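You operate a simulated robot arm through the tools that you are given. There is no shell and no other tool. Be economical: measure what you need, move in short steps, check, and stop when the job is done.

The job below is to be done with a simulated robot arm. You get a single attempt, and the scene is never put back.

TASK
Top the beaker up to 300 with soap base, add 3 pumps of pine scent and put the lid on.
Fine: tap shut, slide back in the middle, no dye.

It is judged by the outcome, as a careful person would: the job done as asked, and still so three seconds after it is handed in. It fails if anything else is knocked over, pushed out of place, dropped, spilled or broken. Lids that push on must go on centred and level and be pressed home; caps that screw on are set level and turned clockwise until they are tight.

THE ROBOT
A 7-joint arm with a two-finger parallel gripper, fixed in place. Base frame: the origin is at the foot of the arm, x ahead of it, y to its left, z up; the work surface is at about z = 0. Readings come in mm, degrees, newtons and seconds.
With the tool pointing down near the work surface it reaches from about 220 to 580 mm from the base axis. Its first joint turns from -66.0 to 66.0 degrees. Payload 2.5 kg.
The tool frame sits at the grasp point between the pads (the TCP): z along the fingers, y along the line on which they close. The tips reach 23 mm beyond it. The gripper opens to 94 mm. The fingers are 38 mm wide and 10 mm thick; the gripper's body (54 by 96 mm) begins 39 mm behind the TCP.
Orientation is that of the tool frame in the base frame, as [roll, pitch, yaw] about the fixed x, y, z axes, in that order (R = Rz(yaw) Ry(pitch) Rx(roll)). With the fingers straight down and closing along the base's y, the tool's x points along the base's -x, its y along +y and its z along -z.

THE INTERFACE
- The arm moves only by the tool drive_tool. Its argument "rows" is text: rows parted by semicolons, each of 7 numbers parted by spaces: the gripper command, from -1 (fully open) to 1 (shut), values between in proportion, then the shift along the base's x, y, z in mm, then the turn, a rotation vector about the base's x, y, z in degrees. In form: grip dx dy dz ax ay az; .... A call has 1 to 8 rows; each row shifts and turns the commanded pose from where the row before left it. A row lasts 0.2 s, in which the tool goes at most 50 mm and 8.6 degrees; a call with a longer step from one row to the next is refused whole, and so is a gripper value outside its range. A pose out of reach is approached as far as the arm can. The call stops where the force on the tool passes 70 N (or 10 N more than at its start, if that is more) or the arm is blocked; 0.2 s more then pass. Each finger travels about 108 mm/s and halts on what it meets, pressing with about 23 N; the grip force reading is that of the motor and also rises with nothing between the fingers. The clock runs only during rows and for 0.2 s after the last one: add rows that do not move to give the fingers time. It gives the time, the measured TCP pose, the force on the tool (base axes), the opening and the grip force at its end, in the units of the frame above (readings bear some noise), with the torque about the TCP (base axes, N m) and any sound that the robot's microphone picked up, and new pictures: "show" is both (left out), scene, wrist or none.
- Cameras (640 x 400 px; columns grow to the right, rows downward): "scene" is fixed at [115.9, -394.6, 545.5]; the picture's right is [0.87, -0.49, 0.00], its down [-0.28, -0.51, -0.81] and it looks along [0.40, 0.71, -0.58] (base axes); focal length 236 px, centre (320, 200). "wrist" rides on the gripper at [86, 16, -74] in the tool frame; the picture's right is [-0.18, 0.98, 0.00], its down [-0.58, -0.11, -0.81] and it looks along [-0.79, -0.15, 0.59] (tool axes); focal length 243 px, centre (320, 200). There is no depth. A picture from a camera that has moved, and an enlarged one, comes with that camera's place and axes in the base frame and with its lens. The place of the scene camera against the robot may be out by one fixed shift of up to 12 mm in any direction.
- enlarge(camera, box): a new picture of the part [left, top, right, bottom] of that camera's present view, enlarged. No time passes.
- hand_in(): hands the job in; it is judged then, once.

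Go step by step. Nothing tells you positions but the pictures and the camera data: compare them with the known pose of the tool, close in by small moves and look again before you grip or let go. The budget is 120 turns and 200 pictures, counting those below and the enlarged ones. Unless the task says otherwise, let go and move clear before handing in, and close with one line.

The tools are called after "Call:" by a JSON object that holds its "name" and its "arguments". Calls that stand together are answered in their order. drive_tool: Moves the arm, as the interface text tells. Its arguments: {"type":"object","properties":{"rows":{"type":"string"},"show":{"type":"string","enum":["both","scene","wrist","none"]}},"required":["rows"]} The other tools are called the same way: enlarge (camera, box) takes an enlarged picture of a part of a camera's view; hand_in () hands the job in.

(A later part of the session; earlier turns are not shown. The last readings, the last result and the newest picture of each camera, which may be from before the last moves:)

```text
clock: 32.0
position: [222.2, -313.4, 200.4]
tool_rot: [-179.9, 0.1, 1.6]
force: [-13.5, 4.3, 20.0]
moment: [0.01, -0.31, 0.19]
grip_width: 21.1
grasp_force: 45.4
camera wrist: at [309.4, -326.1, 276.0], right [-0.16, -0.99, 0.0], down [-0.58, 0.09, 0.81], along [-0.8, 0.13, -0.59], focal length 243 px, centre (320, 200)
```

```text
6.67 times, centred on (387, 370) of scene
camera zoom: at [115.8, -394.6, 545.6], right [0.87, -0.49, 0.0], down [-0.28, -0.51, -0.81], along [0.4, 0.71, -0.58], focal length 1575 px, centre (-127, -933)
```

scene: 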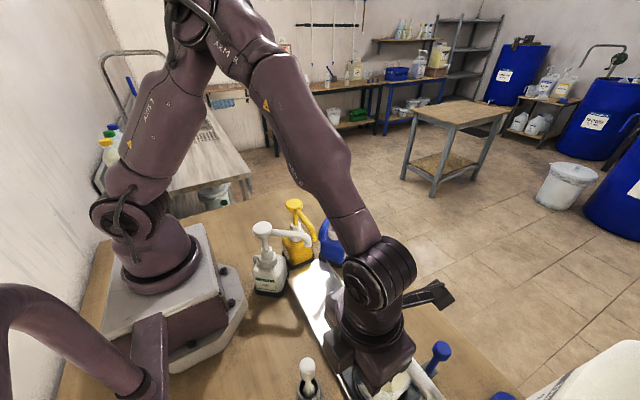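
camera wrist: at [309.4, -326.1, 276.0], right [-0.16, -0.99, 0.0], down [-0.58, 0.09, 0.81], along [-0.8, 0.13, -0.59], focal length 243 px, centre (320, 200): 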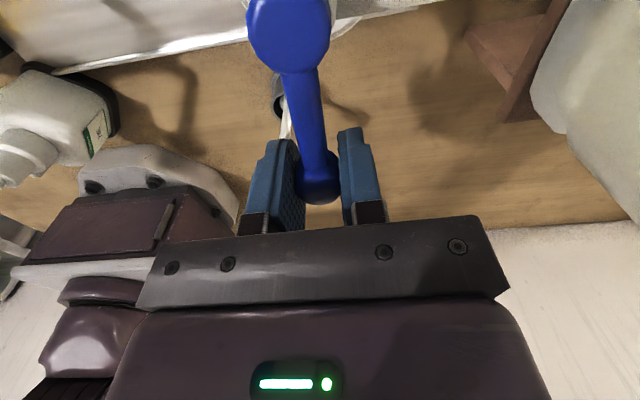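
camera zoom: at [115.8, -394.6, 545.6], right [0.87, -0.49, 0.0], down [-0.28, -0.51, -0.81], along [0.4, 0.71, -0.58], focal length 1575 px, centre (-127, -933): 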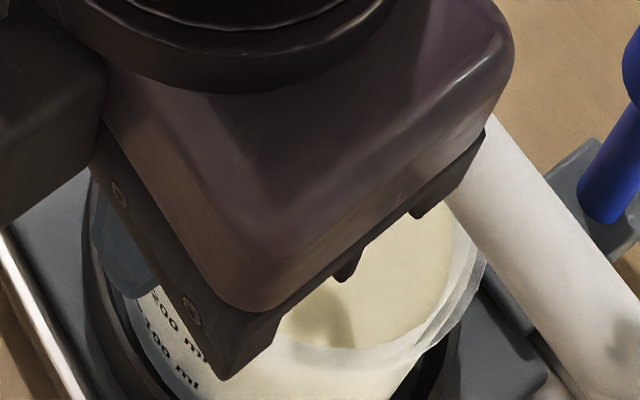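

The tap is closed. I'll release, back off to the outer side, and view the beaker's inner marks past the spout.

Call:
{"name": "drive_tool", "arguments": {"rows": "-0.2 0 0 0 0 0 0;-0.5 0 0 0 0 0 0;-0.5 0 0 45 0 0 0;-0.5 0 0 35 0 0 0;-1 40 20 0 0 0 5;-1 40 20 0 0 0 5;-1 40 20 0 0 0 5;-1 30 20 -30 0 0 5", "show": "none"}}

Call:
{"name": "drive_tool", "arguments": {"rows": "-1 5 5 -40 0 0 4;-1 0 0 0 0 0 0"}}

Call:
{"name": "enlarge", "arguments": {"camera": "scene", "box": [352, 340, 422, 400]}}

```text
clock: 33.8
position: [372.5, -232.9, 250.6]
tool_rot: [180.0, 0.0, 21.4]
force: [0.3, 0.1, 0.4]
moment: [-0.05, -0.02, 0.01]
grip_width: 94.2
grasp_force: 0.1
```

```text
clock: 34.4
position: [376.4, -227.9, 210.3]
tool_rot: [-179.9, 0.0, 25.5]
force: [0.0, -0.7, 0.6]
moment: [-0.01, 0.0, 0.0]
grip_width: 94.2
grasp_force: 0.1
camera wrist: at [462.5, -204.2, 285.6], right [0.26, -0.97, 0.0], down [-0.57, -0.15, 0.81], along [-0.78, -0.21, -0.59], focal length 243 px, centre (320, 200)
```

scene: 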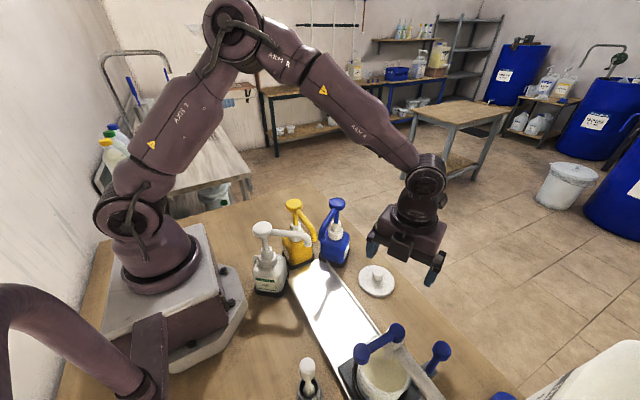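
wrist: 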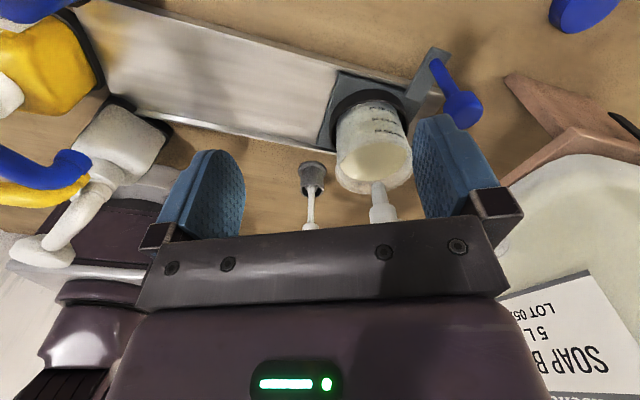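

```text
6.67 times, centred on (387, 370) of scene
camera zoom: at [115.9, -394.6, 545.5], right [0.87, -0.49, 0.0], down [-0.28, -0.51, -0.81], along [0.4, 0.71, -0.58], focal length 1575 px, centre (-127, -933)
```

zoom: 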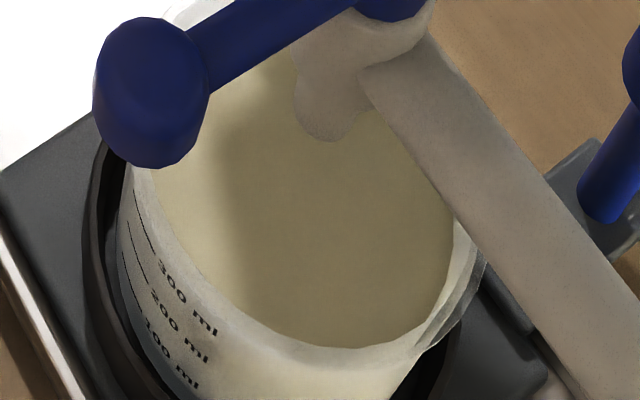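

Call:
{"name": "enlarge", "arguments": {"camera": "wrist", "box": [325, 90, 421, 200]}}

```text
3.64 times, centred on (373, 145) of wrist
camera zoom: at [462.5, -204.2, 285.6], right [0.26, -0.97, 0.0], down [-0.57, -0.15, 0.81], along [-0.78, -0.21, -0.59], focal length 882 px, centre (127, 400)
```

zoom: 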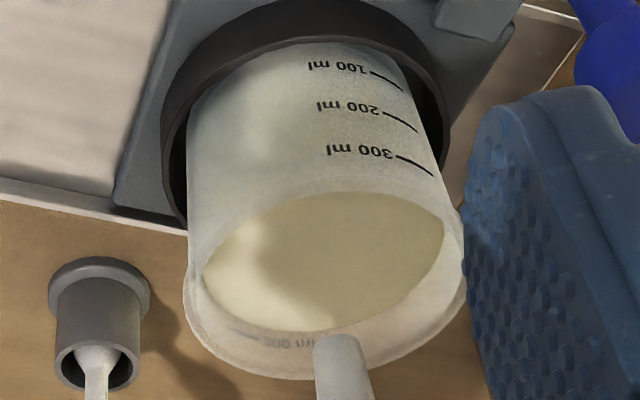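

Call:
{"name": "enlarge", "arguments": {"camera": "wrist", "box": [366, 166, 402, 196]}}

Call:
{"name": "enlarge", "arguments": {"camera": "wrist", "box": [336, 164, 376, 194]}}

```text
13.33 times, centred on (384, 181) of wrist
camera zoom: at [462.5, -204.2, 285.6], right [0.26, -0.97, 0.0], down [-0.57, -0.15, 0.81], along [-0.78, -0.21, -0.59], focal length 3235 px, centre (-533, 453)
```

zoom: 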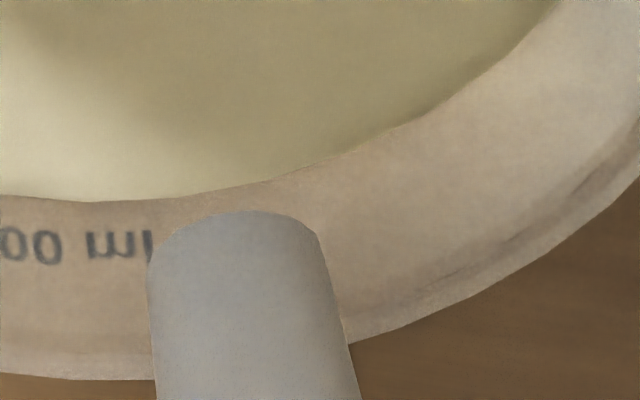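

```text
13.33 times, centred on (356, 179) of wrist
camera zoom: at [462.5, -204.2, 285.6], right [0.26, -0.97, 0.0], down [-0.57, -0.15, 0.81], along [-0.78, -0.21, -0.59], focal length 3235 px, centre (-160, 480)
```

zoom: 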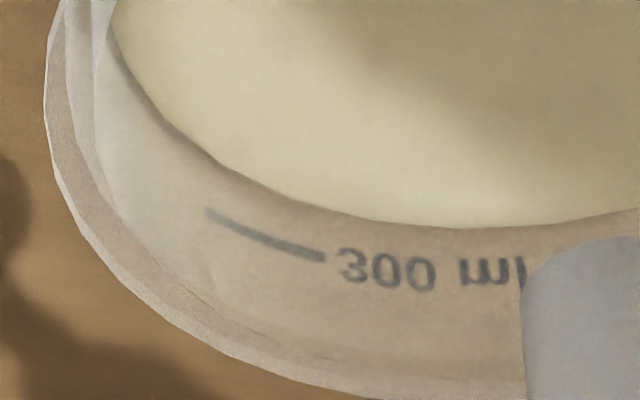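

The surface sits about 4–6 mm below the 300 line, roughly 20–25 ml short. I'll return to the lever for a short controlled top-up.

Call:
{"name": "drive_tool", "arguments": {"rows": "-0.5 -5 -5 40 0 0 -4;-0.5 -30 -20 30 0 0 -5;-0.5 -40 -20 0 0 0 -5;-0.5 -40 -20 0 0 0 -5;-0.5 -38 -19 0 0 0 -5;-0.5 0 0 0 0 0 0", "show": "wrist"}}

```text
clock: 35.8
position: [223.3, -312.4, 283.0]
tool_rot: [-180.0, 0.0, 1.3]
force: [1.1, -0.1, 0.1]
moment: [-0.01, -0.01, 0.05]
grip_width: 70.7
grasp_force: 0.0
camera wrist: at [311.7, -324.9, 357.2], right [-0.16, -0.99, 0.0], down [-0.58, 0.09, 0.81], along [-0.8, 0.13, -0.59], focal length 243 px, centre (320, 200)
```

wrist: 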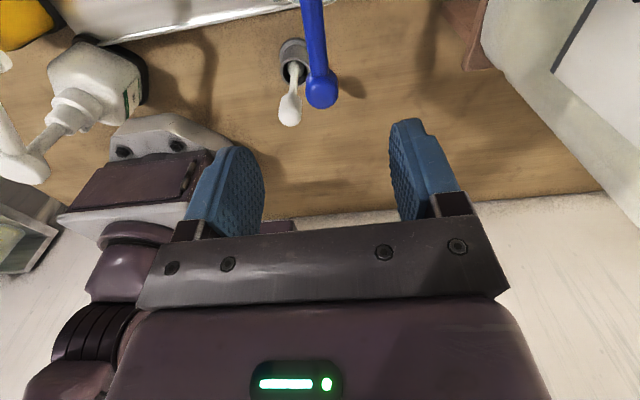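

Positioned above the lever knob; descending and gripping.

Call:
{"name": "drive_tool", "arguments": {"rows": "-0.5 0 0 -40 0 0 0;-0.5 0 0 -35 0 0 0;-0.5 0 0 -8 0 0 0;0.5 0 0 0 0 0 0;0.8 0 0 0 0 0 0;0.8 0 0 0 0 0 0;0.8 0 0 0 0 0 0", "show": "none"}}

Call:
{"name": "drive_tool", "arguments": {"rows": "0.8 0.7 8.8 0 0 0 -8.5;0.8 1.9 8.6 0 0 0 -8.5;0.8 3.2 8.3 0 0 0 -8.5;0.8 4.5 7.8 0 0 0 -8.5;0.8 0 0 0 0 0 0;0.8 0 0 0 0 0 0;0.8 0 0 0 0 0 0;0.8 0 0 0 0 0 0", "show": "none"}}

Call:
{"name": "drive_tool", "arguments": {"rows": "0.8 -4.5 -7.8 0 0 0 8.5;0.8 -3.2 -8.3 0 0 0 8.5;0.8 -1.9 -8.6 0 0 0 8.5;0.8 -0.7 -9.8 0 0 0 8.5;0.8 0 0 0 0 0 0;-0.4 0 0 0 0 0 0;-0.6 0 0 0 0 0 0;-0.6 0 0 45 0 0 0"}}

```text
clock: 37.4
position: [225.4, -313.2, 198.0]
tool_rot: [180.0, 0.1, 1.5]
force: [0.9, -3.0, -8.4]
moment: [-0.02, -0.28, -0.15]
grip_width: 21.0
grasp_force: 45.0
```

```text
clock: 39.2
position: [234.9, -279.8, 198.8]
tool_rot: [179.9, -0.2, -32.4]
force: [24.0, -15.6, -15.0]
moment: [-0.06, -0.07, 0.03]
grip_width: 21.3
grasp_force: 45.4
```

```text
clock: 41.0
position: [224.9, -313.3, 242.7]
tool_rot: [-180.0, 0.1, 1.4]
force: [0.3, 0.8, 0.9]
moment: [-0.01, 0.0, 0.02]
grip_width: 75.0
grasp_force: 0.1
camera wrist: at [311.9, -325.8, 317.9], right [-0.16, -0.99, 0.0], down [-0.58, 0.09, 0.81], along [-0.8, 0.13, -0.59], focal length 243 px, centre (320, 200)
```

scene: 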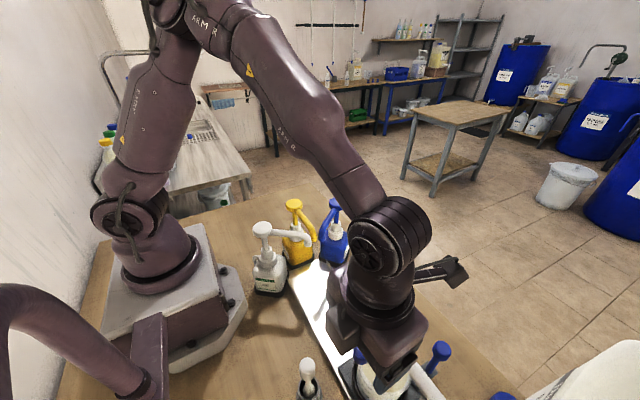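
wrist: 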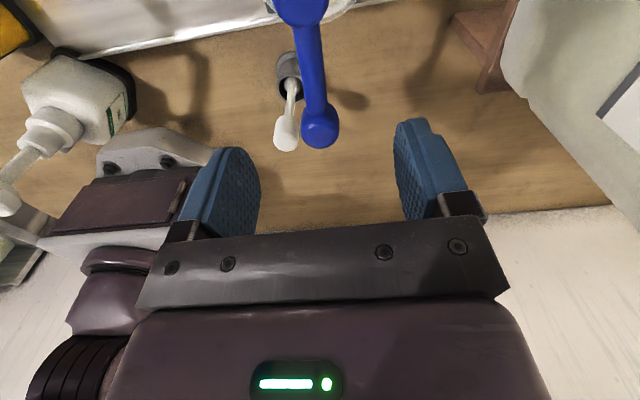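

The lever is back at the closed position. Now the same viewpoint again to re-read the level.

Call:
{"name": "drive_tool", "arguments": {"rows": "-1 0 0 37 0 0 0;-1 40 20 0 0 0 5;-1 40 20 0 0 0 5;-1 38 20 0 0 0 5;-1 29 20 -30 0 0 5;-1 5 5 -39 0 0 4;-1 0 0 0 0 0 0", "show": "none"}}

Call:
{"name": "enlarge", "arguments": {"camera": "wrist", "box": [336, 164, 376, 194]}}

Call:
{"name": "enlarge", "arguments": {"camera": "wrist", "box": [325, 90, 421, 200]}}

```text
clock: 42.6
position: [377.5, -228.8, 211.0]
tool_rot: [-179.9, 0.0, 25.5]
force: [-0.9, -0.1, 0.8]
moment: [0.04, 0.02, -0.01]
grip_width: 94.3
grasp_force: 0.2
```

```text
13.33 times, centred on (356, 179) of wrist
camera zoom: at [463.9, -205.0, 285.7], right [0.26, -0.97, 0.0], down [-0.57, -0.15, 0.81], along [-0.78, -0.21, -0.59], focal length 3235 px, centre (-160, 480)
```

zoom: 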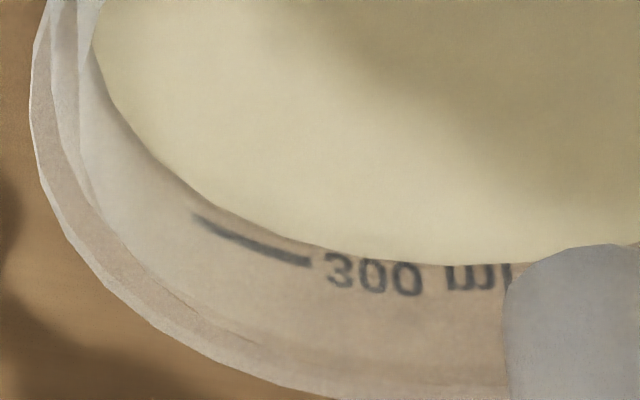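

```text
3.64 times, centred on (373, 145) of wrist
camera zoom: at [463.9, -205.0, 285.7], right [0.26, -0.97, 0.0], down [-0.57, -0.15, 0.81], along [-0.78, -0.21, -0.59], focal length 882 px, centre (127, 400)
```

zoom: 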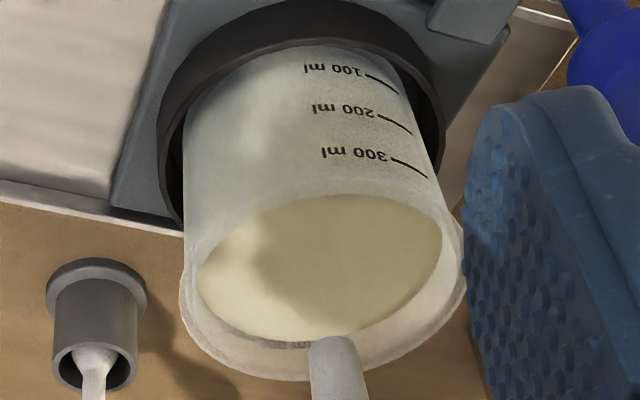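

The surface now meets the 300 line, allowing for the wall thickness. Next I'll go back to the slide knob at about (377,-350).

Call:
{"name": "drive_tool", "arguments": {"rows": "-0.3 0 -40 0 0 0 -8;-0.3 0 -40 0 0 0 -8;-0.3 0 -40 0 0 0 -8;-0.3 0 -1 -40 0 0 0;-0.3 0 0 0 0 0 0"}}

Call:
{"name": "enlarge", "arguments": {"camera": "scene", "box": [352, 320, 432, 400]}}

```text
clock: 43.8
position: [377.2, -348.8, 170.9]
tool_rot: [180.0, 0.1, 1.4]
force: [0.1, 0.8, 0.5]
moment: [-0.01, 0.0, 0.0]
grip_width: 61.3
grasp_force: 0.0
camera wrist: at [465.0, -362.0, 246.3], right [-0.16, -0.99, 0.0], down [-0.58, 0.09, 0.81], along [-0.8, 0.13, -0.59], focal length 243 px, centre (320, 200)
```

scene: 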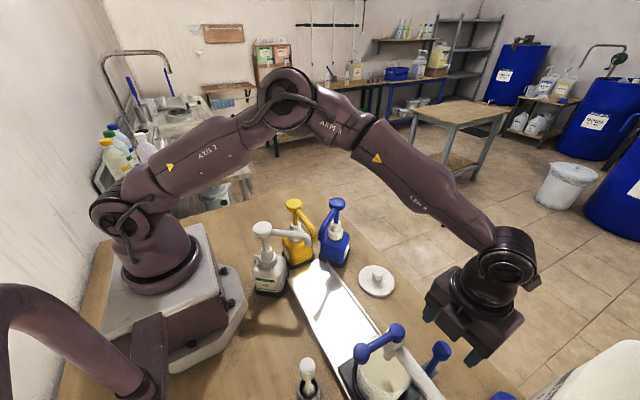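
wrist: 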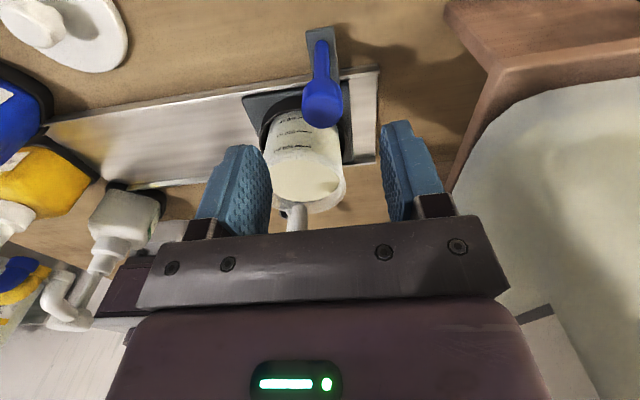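

```text
5.00 times, centred on (392, 360) of scene
camera zoom: at [115.9, -394.6, 545.5], right [0.87, -0.49, 0.0], down [-0.28, -0.51, -0.81], along [0.4, 0.71, -0.58], focal length 1181 px, centre (-40, -600)
```

zoom: 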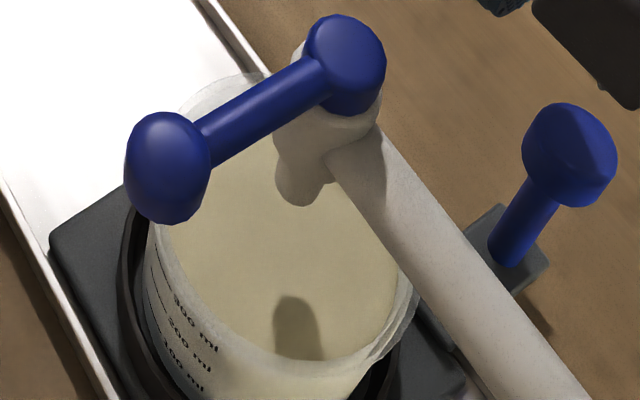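

No dripping, and the tap is shut. I'll grip the slide knob and bring it gently toward the pumps.

Call:
{"name": "drive_tool", "arguments": {"rows": "-0.3 0 -1 -40 0 0 0;-0.3 0 0 -38 0 0 0;1 0 0 0 0 0 0;1 0 0 0 0 0 0;1 0 0 0 0 0 0;1 0 8 0 0 0 0;1 0 14 0 0 0 0;1 0 14 0 0 0 0", "show": "none"}}

Call:
{"name": "drive_tool", "arguments": {"rows": "1 0 14 0 0 0 0;1 0 14 0 0 0 0;1 0 14 0 0 0 0;1 0 14 0 0 0 0;1 0 8 0 0 0 0;1 0 0 0 0 0 0"}}

```text
clock: 45.6
position: [377.0, -312.3, 93.2]
tool_rot: [-179.9, -0.1, 1.6]
force: [15.0, -1.2, -17.4]
moment: [-0.19, 0.79, 0.04]
grip_width: 25.5
grasp_force: 45.3
```

```text
clock: 47.0
position: [376.6, -250.9, 93.2]
tool_rot: [-179.9, -0.1, 1.5]
force: [23.3, 1.1, -19.0]
moment: [-0.37, -0.15, 0.02]
grip_width: 25.7
grasp_force: 44.9
camera wrist: at [464.7, -263.4, 168.1], right [-0.16, -0.99, 0.0], down [-0.59, 0.09, 0.81], along [-0.8, 0.13, -0.59], focal length 243 px, centre (320, 200)
```

scene: 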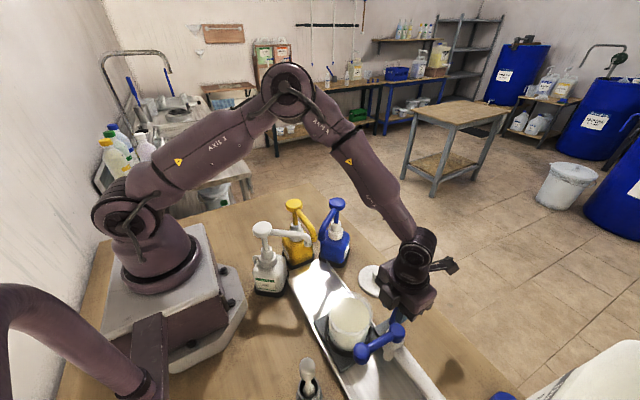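
wrist: 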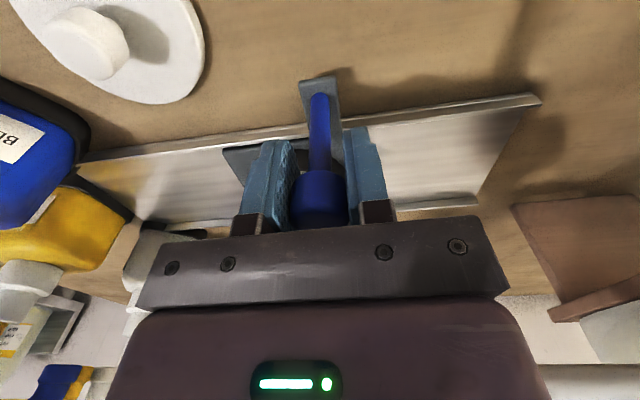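

Good so far. I'll re-grip to relieve strain and continue toward the pumps, checking on the way.

Call:
{"name": "drive_tool", "arguments": {"rows": "0.2 0 0 0 0 0 0;1 0 0 0 0 0 0;1 0 0 0 0 0 0;1 0 14 0 0 0 0;1 0 14 0 0 0 0;1 0 14 0 0 0 0;1 0 14 0 0 0 0;1 0 14 0 0 0 0", "show": "none"}}

Call:
{"name": "drive_tool", "arguments": {"rows": "1 0 14 0 0 0 0;1 0 10 0 0 0 0;1 0 0 0 0 0 0"}}

Call:
{"name": "enlarge", "arguments": {"camera": "scene", "box": [250, 190, 410, 330]}}

```text
clock: 48.8
position: [375.0, -178.9, 92.9]
tool_rot: [-179.8, 0.1, 1.6]
force: [-24.1, -0.1, 12.8]
moment: [-0.31, 0.21, 0.11]
grip_width: 25.9
grasp_force: 45.3
```

```text
clock: 49.6
position: [375.7, -154.5, 91.5]
tool_rot: [-179.9, 0.1, 1.4]
force: [-21.2, 0.0, -4.5]
moment: [-0.56, 0.01, 0.02]
grip_width: 25.4
grasp_force: 45.4
camera wrist: at [463.7, -168.6, 166.8], right [-0.16, -0.99, 0.0], down [-0.58, 0.09, 0.81], along [-0.8, 0.13, -0.59], focal length 243 px, centre (320, 200)
```

scene: 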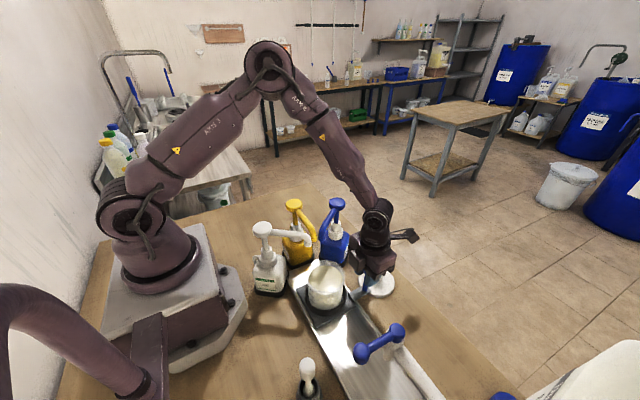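
wrist: 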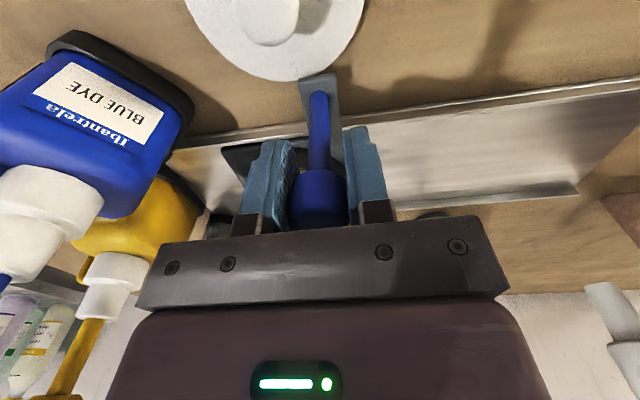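

```text
2.86 times, centred on (330, 260) of scene
camera zoom: at [115.9, -394.6, 545.5], right [0.87, -0.49, 0.0], down [-0.28, -0.51, -0.81], along [0.4, 0.71, -0.58], focal length 675 px, centre (291, 29)
```

zoom: 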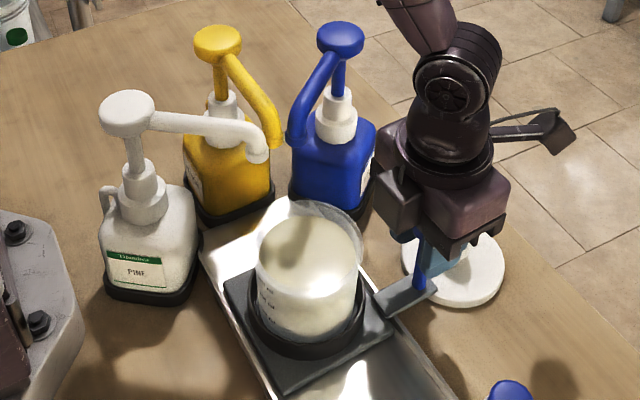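

The slide's arm comes close to the lid, so I'll check the clearance before pushing further.

Call:
{"name": "enlarge", "arguments": {"camera": "scene", "box": [335, 245, 395, 295]}}

Call:
{"name": "enlarge", "arguments": {"camera": "wrist", "box": [180, 0, 420, 150]}}

```text
8.00 times, centred on (365, 270) of scene
camera zoom: at [115.9, -394.6, 545.5], right [0.87, -0.49, 0.0], down [-0.28, -0.51, -0.81], along [0.4, 0.71, -0.58], focal length 1890 px, centre (-40, -360)
```

zoom: 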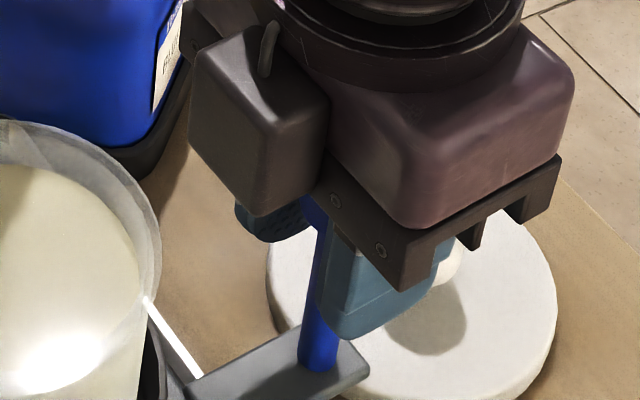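

```text
2.67 times, centred on (300, 75) of wrist
camera zoom: at [463.7, -168.6, 166.8], right [-0.16, -0.99, 0.0], down [-0.58, 0.09, 0.81], along [-0.8, 0.13, -0.59], focal length 647 px, centre (373, 533)
```

zoom: 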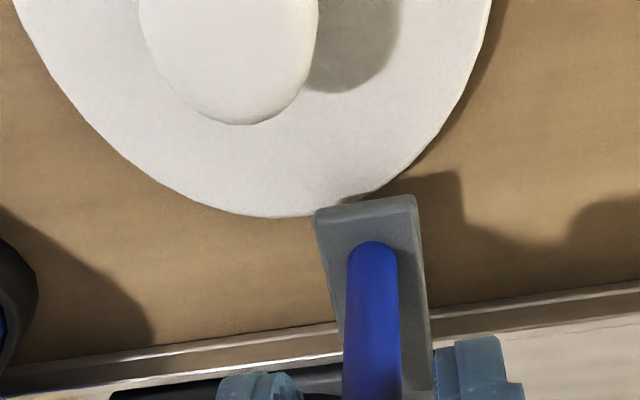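

The arm's tip already overlaps the lid in plan and the lid hasn't moved, so it passes above it. I'll continue in small steps and watch the lid.

Call:
{"name": "drive_tool", "arguments": {"rows": "1 0 8 0 0 0 0;1 0 8 0 0 0 0;1 0 0 0 0 0 0"}}

Call:
{"name": "enlarge", "arguments": {"camera": "wrist", "box": [180, 0, 420, 150]}}

```text
clock: 50.4
position: [375.4, -138.7, 92.1]
tool_rot: [-179.8, 0.2, 1.5]
force: [-15.9, -0.1, -10.1]
moment: [-0.29, 0.73, 0.09]
grip_width: 25.6
grasp_force: 44.7
camera wrist: at [463.7, -152.6, 166.8], right [-0.16, -0.99, 0.0], down [-0.58, 0.09, 0.81], along [-0.8, 0.13, -0.59], focal length 243 px, centre (320, 200)
```

scene: 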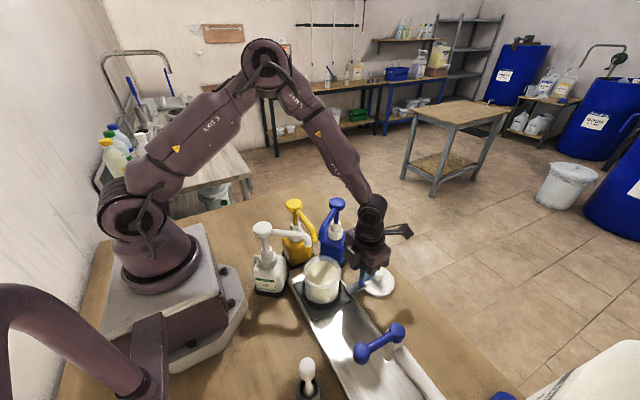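
wrist: 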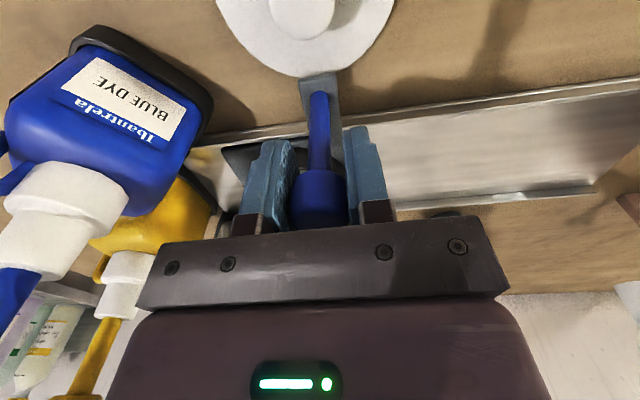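

```text
2.67 times, centred on (300, 75) of wrist
camera zoom: at [463.7, -152.6, 166.8], right [-0.16, -0.99, 0.0], down [-0.58, 0.09, 0.81], along [-0.8, 0.13, -0.59], focal length 647 px, centre (373, 533)
```

zoom: 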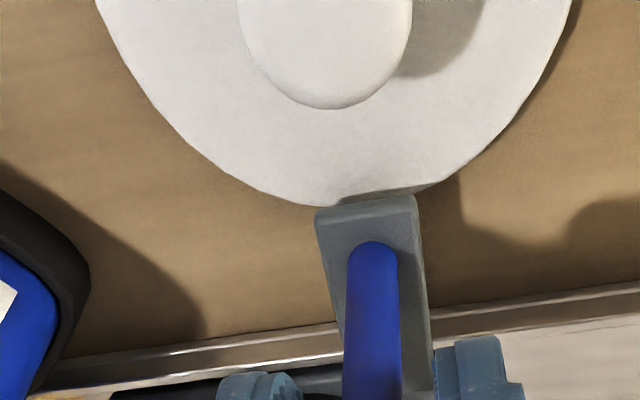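

The lid stays put. Continuing to push in small steps.

Call:
{"name": "drive_tool", "arguments": {"rows": "1 0 8 0 0 0 0;1 0 8 0 0 0 0;1 0 6 0 0 0 0;1 0 0 0 0 0 0"}}

Call:
{"name": "enlarge", "arguments": {"camera": "scene", "box": [250, 190, 410, 330]}}

```text
clock: 51.4
position: [374.7, -121.1, 91.9]
tool_rot: [179.7, 0.3, 1.2]
force: [-9.1, -17.0, -29.3]
moment: [0.67, -0.04, 0.12]
grip_width: 25.7
grasp_force: 44.9
camera wrist: at [463.8, -133.4, 167.1], right [-0.16, -0.99, 0.0], down [-0.58, 0.1, 0.81], along [-0.8, 0.13, -0.59], focal length 243 px, centre (320, 200)
```

scene: 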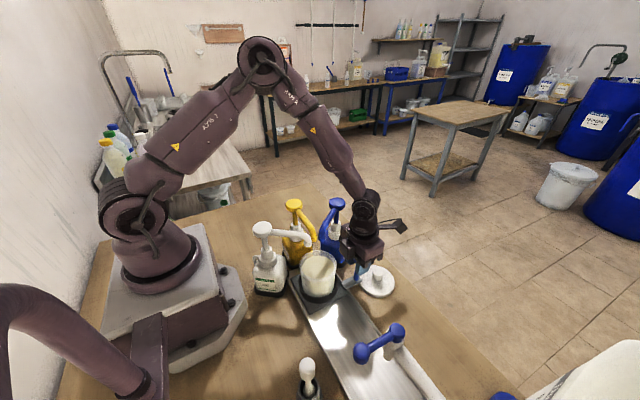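
wrist: 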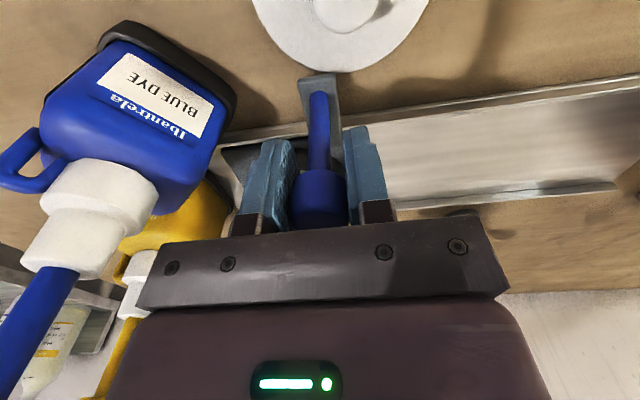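

```text
2.86 times, centred on (330, 260) of scene
camera zoom: at [116.0, -394.7, 545.4], right [0.87, -0.49, 0.0], down [-0.28, -0.51, -0.81], along [0.4, 0.71, -0.58], focal length 675 px, centre (291, 29)
```

zoom: 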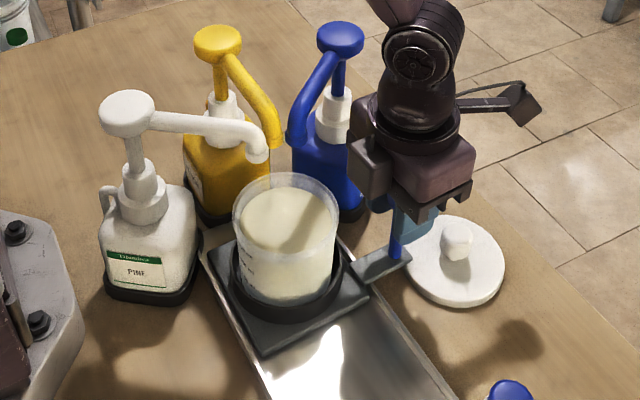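

The slide reached its end stop at about knob y=-121, with the beaker under the nozzles. I'll release, rise, and move to above the pine pump head.

Call:
{"name": "drive_tool", "arguments": {"rows": "0.2 0 -3 0 0 0 0;-0.2 0 0 0 0 0 0;-0.2 0 0 45 0 0 0;-0.2 0 0 50 0 0 0;0 0 -10 50 0 0 0;0.5 0 0 50 0 0 0;1 -20 0 20 0 0 0;1 -40 10 0 0 0 0", "show": "none"}}

Call:
{"name": "drive_tool", "arguments": {"rows": "1 -40 20 0 0 0 0;1 -30 20 0 0 0 0;1 0 0 0 0 0 0"}}

```text
refused: row 5 steps farther than a row can; nothing moved
```

```text
clock: 51.8
position: [364.3, -120.2, 100.8]
tool_rot: [177.9, -2.5, 0.7]
force: [-9.2, -2.9, 5.3]
moment: [0.84, -1.19, -0.04]
grip_width: 26.2
grasp_force: 45.4
stopped in row 1: the force on the tool passed its limit at 156 N (the readings are from after the stop); the commanded pose is now the measured one
camera wrist: at [448.8, -132.3, 179.5], right [-0.18, -0.98, 0.03], down [-0.62, 0.13, 0.78], along [-0.77, 0.12, -0.63], focal length 243 px, centre (320, 200)
```

scene: 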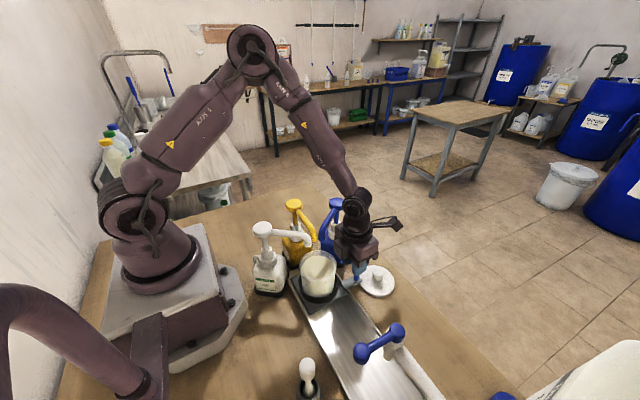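
wrist: 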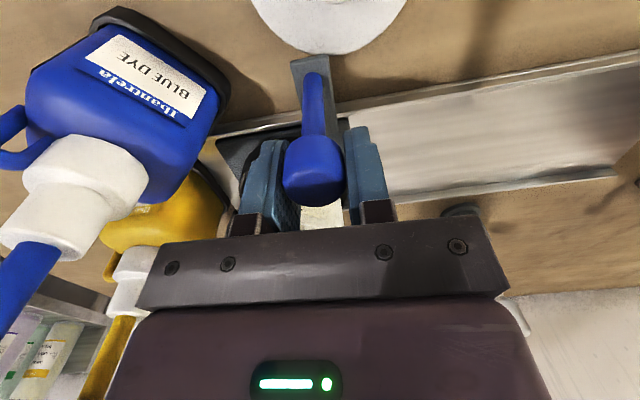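

A refused call let the next one pull on the gripped knob; it stopped on force. I'll check that nothing was disturbed.

Call:
{"name": "enlarge", "arguments": {"camera": "scene", "box": [250, 190, 410, 330]}}

Call:
{"name": "enlarge", "arguments": {"camera": "scene", "box": [290, 240, 360, 310]}}

```text
2.86 times, centred on (330, 260) of scene
camera zoom: at [115.8, -394.6, 545.5], right [0.87, -0.49, 0.0], down [-0.28, -0.51, -0.81], along [0.4, 0.71, -0.58], focal length 675 px, centre (291, 29)
```

zoom: 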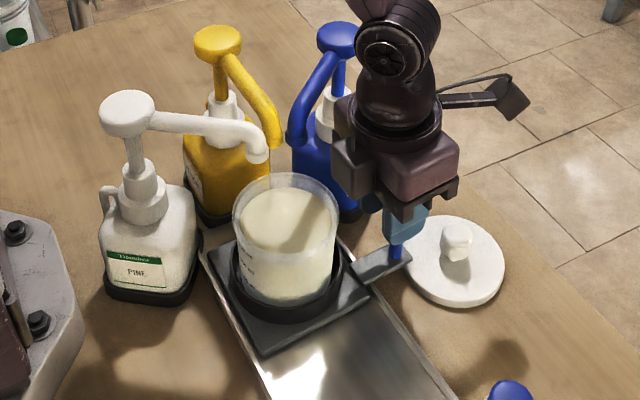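

```text
5.71 times, centred on (325, 275) of scene
camera zoom: at [115.8, -394.6, 545.5], right [0.87, -0.49, 0.0], down [-0.28, -0.51, -0.81], along [0.4, 0.71, -0.58], focal length 1350 px, centre (291, -229)
```

zoom: 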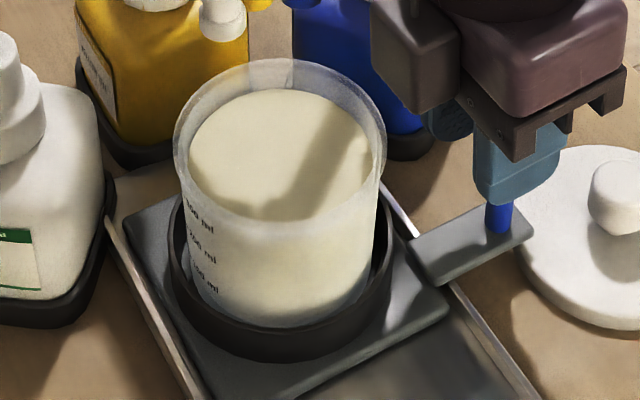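

Nothing moved; the fingers just slipped. Now I'll release properly, level the tool, and rise.

Call:
{"name": "drive_tool", "arguments": {"rows": "0.2 0 0 0 0 0 0;-0.2 0 0 0 0 0 0;-0.2 2 0 40 0 0 0;-0.2 0 0 45 2.1 2.5 0.8;0 0 -5 45 0 0 0;0.5 0 0 45 0 0 0;1 -30 0 20 0 0 0;1 -40 5 0 0 0 0"}}

```text
clock: 53.6
position: [296.7, -116.0, 295.9]
tool_rot: [180.0, 0.0, 1.5]
force: [0.8, 0.7, -0.1]
moment: [0.02, 0.01, -0.02]
grip_width: 0.0
grasp_force: 23.2
camera wrist: at [384.2, -129.8, 370.8], right [-0.16, -0.99, 0.0], down [-0.58, 0.09, 0.81], along [-0.8, 0.13, -0.59], focal length 243 px, centre (320, 200)
```

scene: 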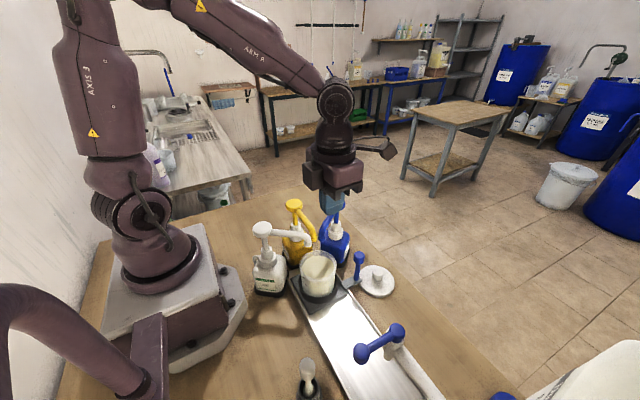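
wrist: 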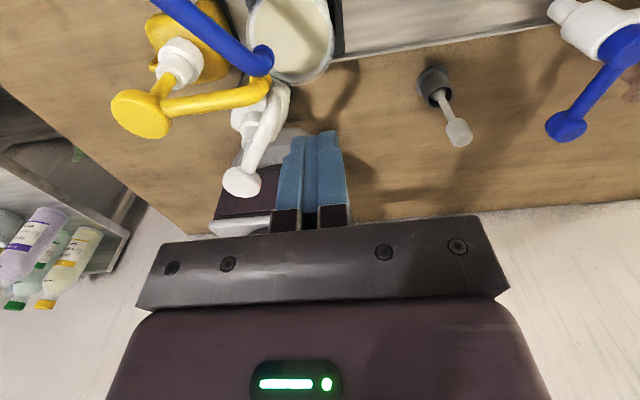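

Pine head triangulates to about (188,-8,191). I'll move above it and see how close the arm can reach.

Call:
{"name": "drive_tool", "arguments": {"rows": "1 -27 27 -5 0 0 0;1 -27 27 -5 0 0 0;1 -27 27 -5 0 0 0;1 -27 27 -5 0 0 0;1 0 0 0 0 0 0"}}

```text
clock: 54.8
position: [189.0, -10.3, 274.8]
tool_rot: [-179.9, -0.1, 1.4]
force: [0.7, -0.2, -0.6]
moment: [0.0, 0.0, -0.01]
grip_width: 0.1
grasp_force: 23.0
camera wrist: at [277.2, -23.6, 350.5], right [-0.16, -0.99, 0.0], down [-0.58, 0.09, 0.81], along [-0.8, 0.13, -0.59], focal length 243 px, centre (320, 200)
```

scene: 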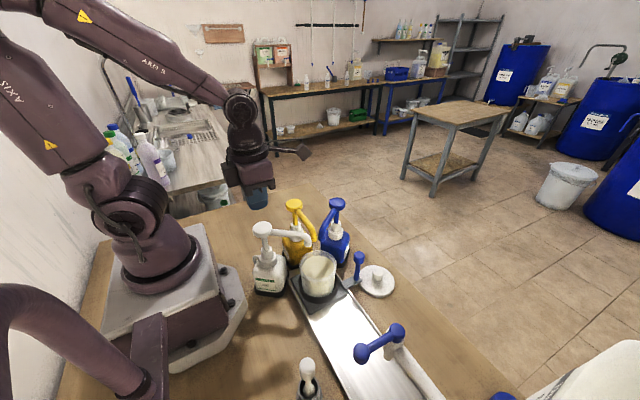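
wrist: 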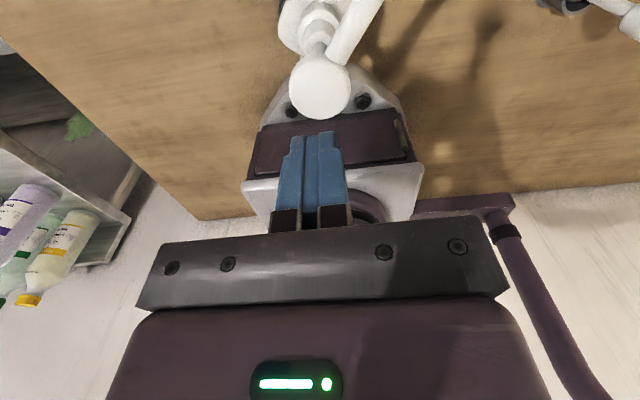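

Reachable, and aligned over the head. I'll lower until contact.

Call:
{"name": "drive_tool", "arguments": {"rows": "1 -2 2 -35 0 0 0;1 0 0 -17 0 0 0;1 0 0 -5 0 0 0;1 0 0 -5 0 0 0"}}

Call:
{"name": "enlarge", "arguments": {"camera": "scene", "box": [230, 180, 350, 300]}}

```text
clock: 55.8
position: [210.6, -10.6, 222.8]
tool_rot: [-179.9, 0.1, 1.5]
force: [-0.1, 0.2, -0.5]
moment: [0.01, 0.0, 0.0]
grip_width: 0.0
grasp_force: 23.3
out of reach, approached as far as the arm can: row 1, 2, 4
camera wrist: at [297.9, -24.3, 298.0], right [-0.16, -0.99, 0.0], down [-0.58, 0.09, 0.81], along [-0.8, 0.13, -0.59], focal length 243 px, centre (320, 200)
```

scene: 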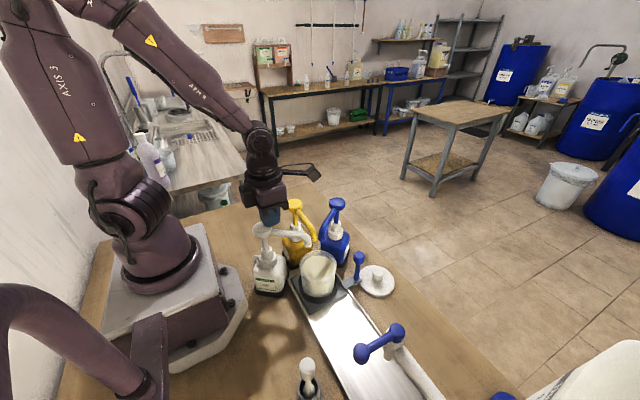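
wrist: 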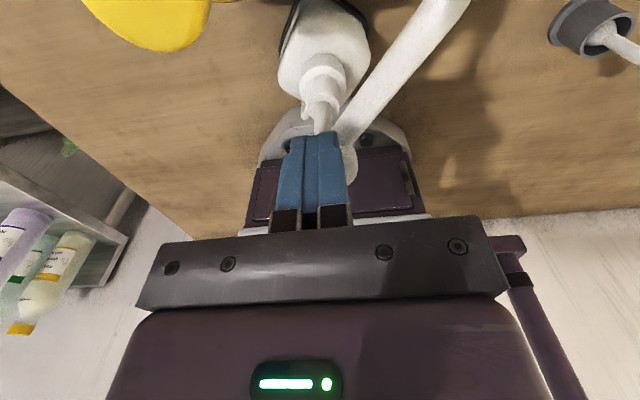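

```text
3.33 times, centred on (290, 240) of scene
camera zoom: at [115.9, -394.6, 545.5], right [0.87, -0.49, 0.0], down [-0.28, -0.51, -0.81], along [0.4, 0.71, -0.58], focal length 788 px, centre (420, 67)
```

zoom: 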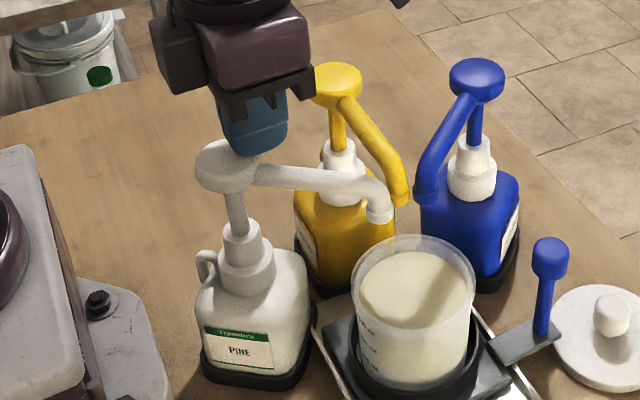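

Straight down the arm can't reach far enough in. I'll rise, turn the wrist 90°, and tilt the tool about 15° so the tips lean toward the base.

Call:
{"name": "drive_tool", "arguments": {"rows": "1 0 0 40 0 0 0;1 0 0 20 0 0 8.5;1 0 0 0 0 0 8.5;1 0 0 0 0 0 8.5;1 0 0 0 0 0 8.5;1 0 0 0 0 0 8.5;1 0 0 0 0 0 8.5", "show": "none"}}

Call:
{"name": "drive_tool", "arguments": {"rows": "1 0 0 0 0 0 8.5;1 0 0 0 0 0 8.5;1 0 0 0 0 0 8.5;1 0 0 0 0 0 8.5;1 0 0 0 0 0 3.5;1 0 0 0 0 7.5 0;1 0 0 0 0 7.5 0;1 0 0 0 0 0 0"}}

```text
clock: 57.4
position: [209.2, -10.4, 283.5]
tool_rot: [-179.9, -0.1, 52.7]
force: [0.0, -0.3, -0.5]
moment: [-0.01, 0.0, -0.01]
grip_width: 0.0
grasp_force: 22.7
```

```text
clock: 59.2
position: [210.7, -11.0, 281.8]
tool_rot: [-164.8, 0.0, 90.0]
force: [-0.2, -0.7, -0.6]
moment: [-0.02, 0.06, -0.02]
grip_width: 0.0
grasp_force: 22.9
camera wrist: at [245.7, 76.1, 351.2], right [0.95, -0.18, -0.26], down [0.11, -0.58, 0.81], along [-0.3, -0.79, -0.53], focal length 243 px, centre (320, 200)
```

scene: 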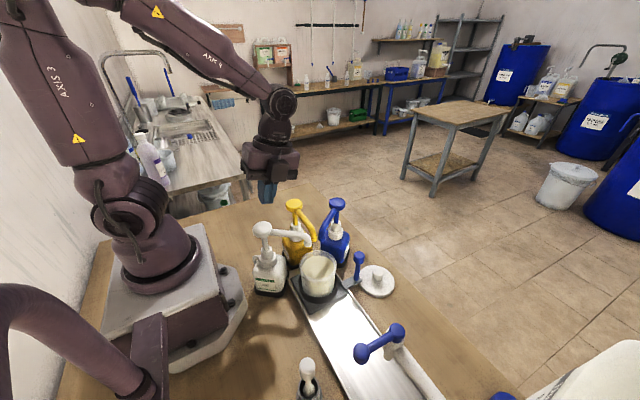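
wrist: 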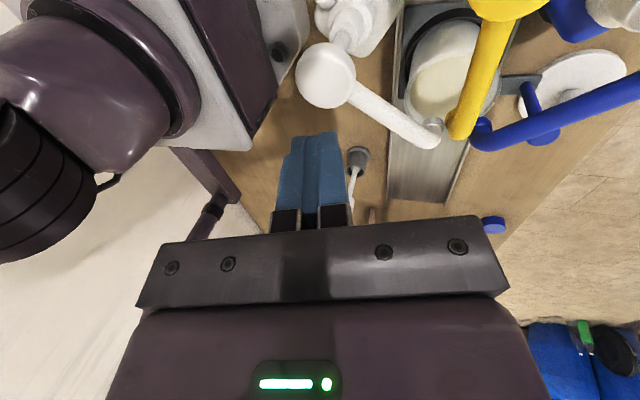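

The head sits at (188.5,-8,192) and there's a clear view of the nozzle over the beaker. Lowering toward contact.

Call:
{"name": "drive_tool", "arguments": {"rows": "1 -21 2 -20 0 0 0;1 0 0 -30 0 0 0;1 0 0 -7 0 0 0;1 0 0 0 0 0 0", "show": "wrist"}}

Call:
{"name": "enlarge", "arguments": {"camera": "scene", "box": [230, 180, 350, 300]}}

```text
clock: 60.2
position: [187.8, -9.0, 226.2]
tool_rot: [-165.0, -0.1, 90.1]
force: [-0.6, -0.1, 0.0]
moment: [0.0, 0.01, -0.02]
grip_width: 0.0
grasp_force: 22.9
camera wrist: at [224.7, 78.7, 295.1], right [0.95, -0.18, -0.26], down [0.1, -0.58, 0.81], along [-0.3, -0.79, -0.53], focal length 243 px, centre (320, 200)
```

wrist: 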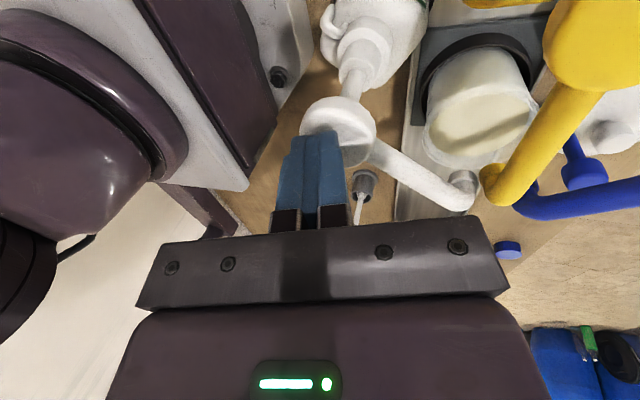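

```text
3.33 times, centred on (290, 240) of scene
camera zoom: at [115.9, -394.6, 545.5], right [0.87, -0.49, 0.0], down [-0.28, -0.51, -0.81], along [0.4, 0.71, -0.58], focal length 788 px, centre (420, 67)
```

zoom: 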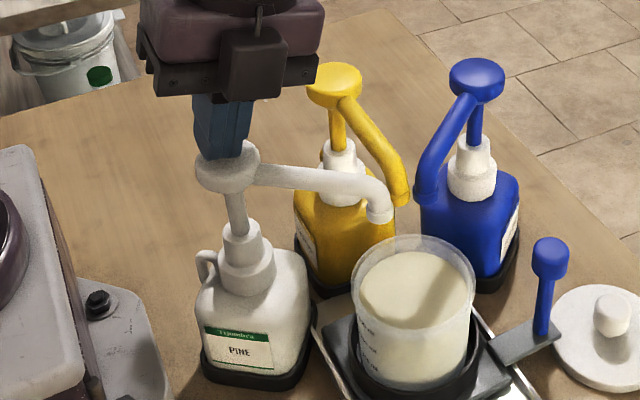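

Tips are right above the head. Pressing down gradually.

Call:
{"name": "drive_tool", "arguments": {"rows": "1 3 1 -5 0 0 0;1 0 0 -5 0 0 0;1 0 0 -4 0 0 0;1 0 0 0 0 0 0", "show": "wrist"}}

Call:
{"name": "enlarge", "arguments": {"camera": "scene", "box": [230, 180, 350, 300]}}

```text
clock: 61.2
position: [190.2, -7.3, 211.9]
tool_rot: [-165.0, -0.1, 90.0]
force: [0.4, -0.2, 4.0]
moment: [-0.02, -0.02, 0.05]
grip_width: 0.0
grasp_force: 22.7
camera wrist: at [227.2, 79.6, 280.6], right [0.95, -0.18, -0.25], down [0.1, -0.58, 0.81], along [-0.3, -0.79, -0.53], focal length 243 px, centre (320, 200)
```

wrist: 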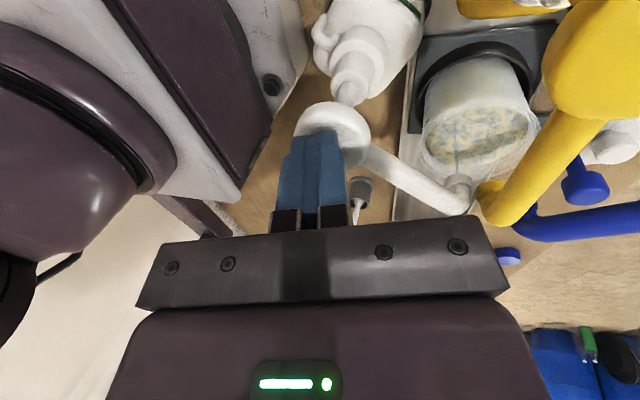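

```text
3.33 times, centred on (290, 240) of scene
camera zoom: at [115.9, -394.6, 545.5], right [0.87, -0.49, 0.0], down [-0.28, -0.51, -0.81], along [0.4, 0.71, -0.58], focal length 788 px, centre (420, 67)
```

zoom: 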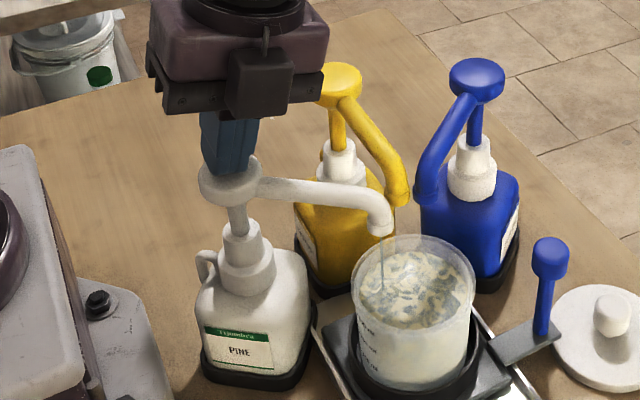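

Scent is streaming into the beaker. I'll complete this stroke to the bottom.

Call:
{"name": "drive_tool", "arguments": {"rows": "1 0 0 -4 0 0 0;1 0 0 -4 0 0 0;1 0 0 0 0 0 0", "show": "none"}}

Call:
{"name": "enlarge", "arguments": {"camera": "scene", "box": [230, 180, 350, 300]}}

```text
clock: 62.0
position: [190.7, -7.1, 203.7]
tool_rot: [-165.0, -0.2, 90.0]
force: [2.6, -0.6, 4.9]
moment: [0.0, -0.04, -0.01]
grip_width: 0.1
grasp_force: 22.8
```

```text
3.33 times, centred on (290, 240) of scene
camera zoom: at [115.9, -394.6, 545.5], right [0.87, -0.49, 0.0], down [-0.28, -0.51, -0.81], along [0.4, 0.71, -0.58], focal length 788 px, centre (420, 67)
```

zoom: 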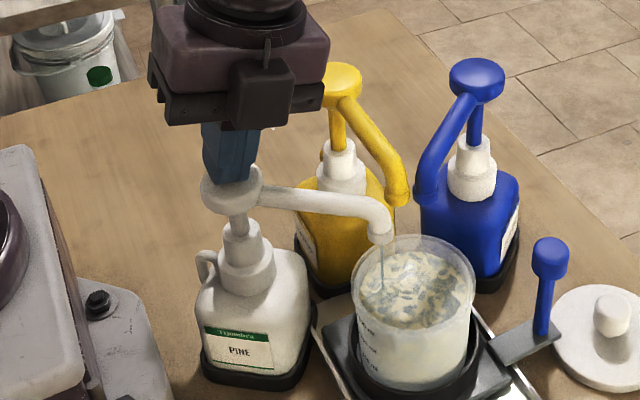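

Call:
{"name": "drive_tool", "arguments": {"rows": "1 0 0 -4 0 0 0;1 0 0 -4 0 0 0;1 0 0 0 0 0 0", "show": "none"}}

Call:
{"name": "enlarge", "arguments": {"camera": "scene", "box": [230, 180, 350, 300]}}

```text
clock: 62.8
position: [191.1, -9.0, 195.9]
tool_rot: [-164.9, -0.2, 90.0]
force: [-1.4, 2.3, 6.2]
moment: [0.05, 0.0, 0.04]
grip_width: 0.0
grasp_force: 23.3
```

```text
3.33 times, centred on (290, 240) of scene
camera zoom: at [115.8, -394.6, 545.5], right [0.87, -0.49, 0.0], down [-0.28, -0.51, -0.81], along [0.4, 0.71, -0.58], focal length 788 px, centre (420, 67)
```

zoom: 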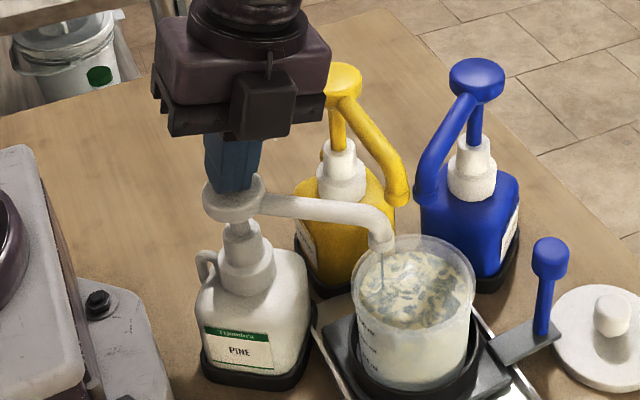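

Call:
{"name": "drive_tool", "arguments": {"rows": "1 0 0 -3 0 0 0;1 0 0 -3 0 0 0;1 0 0 0 0 0 0", "show": "none"}}

Call:
{"name": "enlarge", "arguments": {"camera": "scene", "box": [230, 180, 350, 300]}}

```text
clock: 63.6
position: [191.2, -9.6, 190.6]
tool_rot: [-165.0, 0.0, 90.0]
force: [0.5, 1.2, 6.6]
moment: [0.03, -0.01, 0.06]
grip_width: 0.0
grasp_force: 23.1
```

```text
3.33 times, centred on (290, 240) of scene
camera zoom: at [115.8, -394.6, 545.5], right [0.87, -0.49, 0.0], down [-0.28, -0.51, -0.81], along [0.4, 0.71, -0.58], focal length 788 px, centre (420, 67)
```

zoom: 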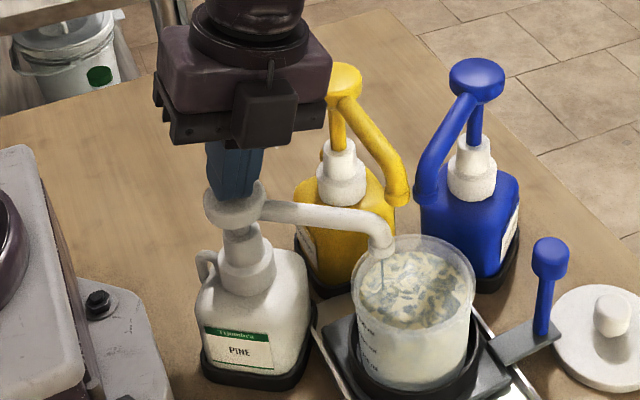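

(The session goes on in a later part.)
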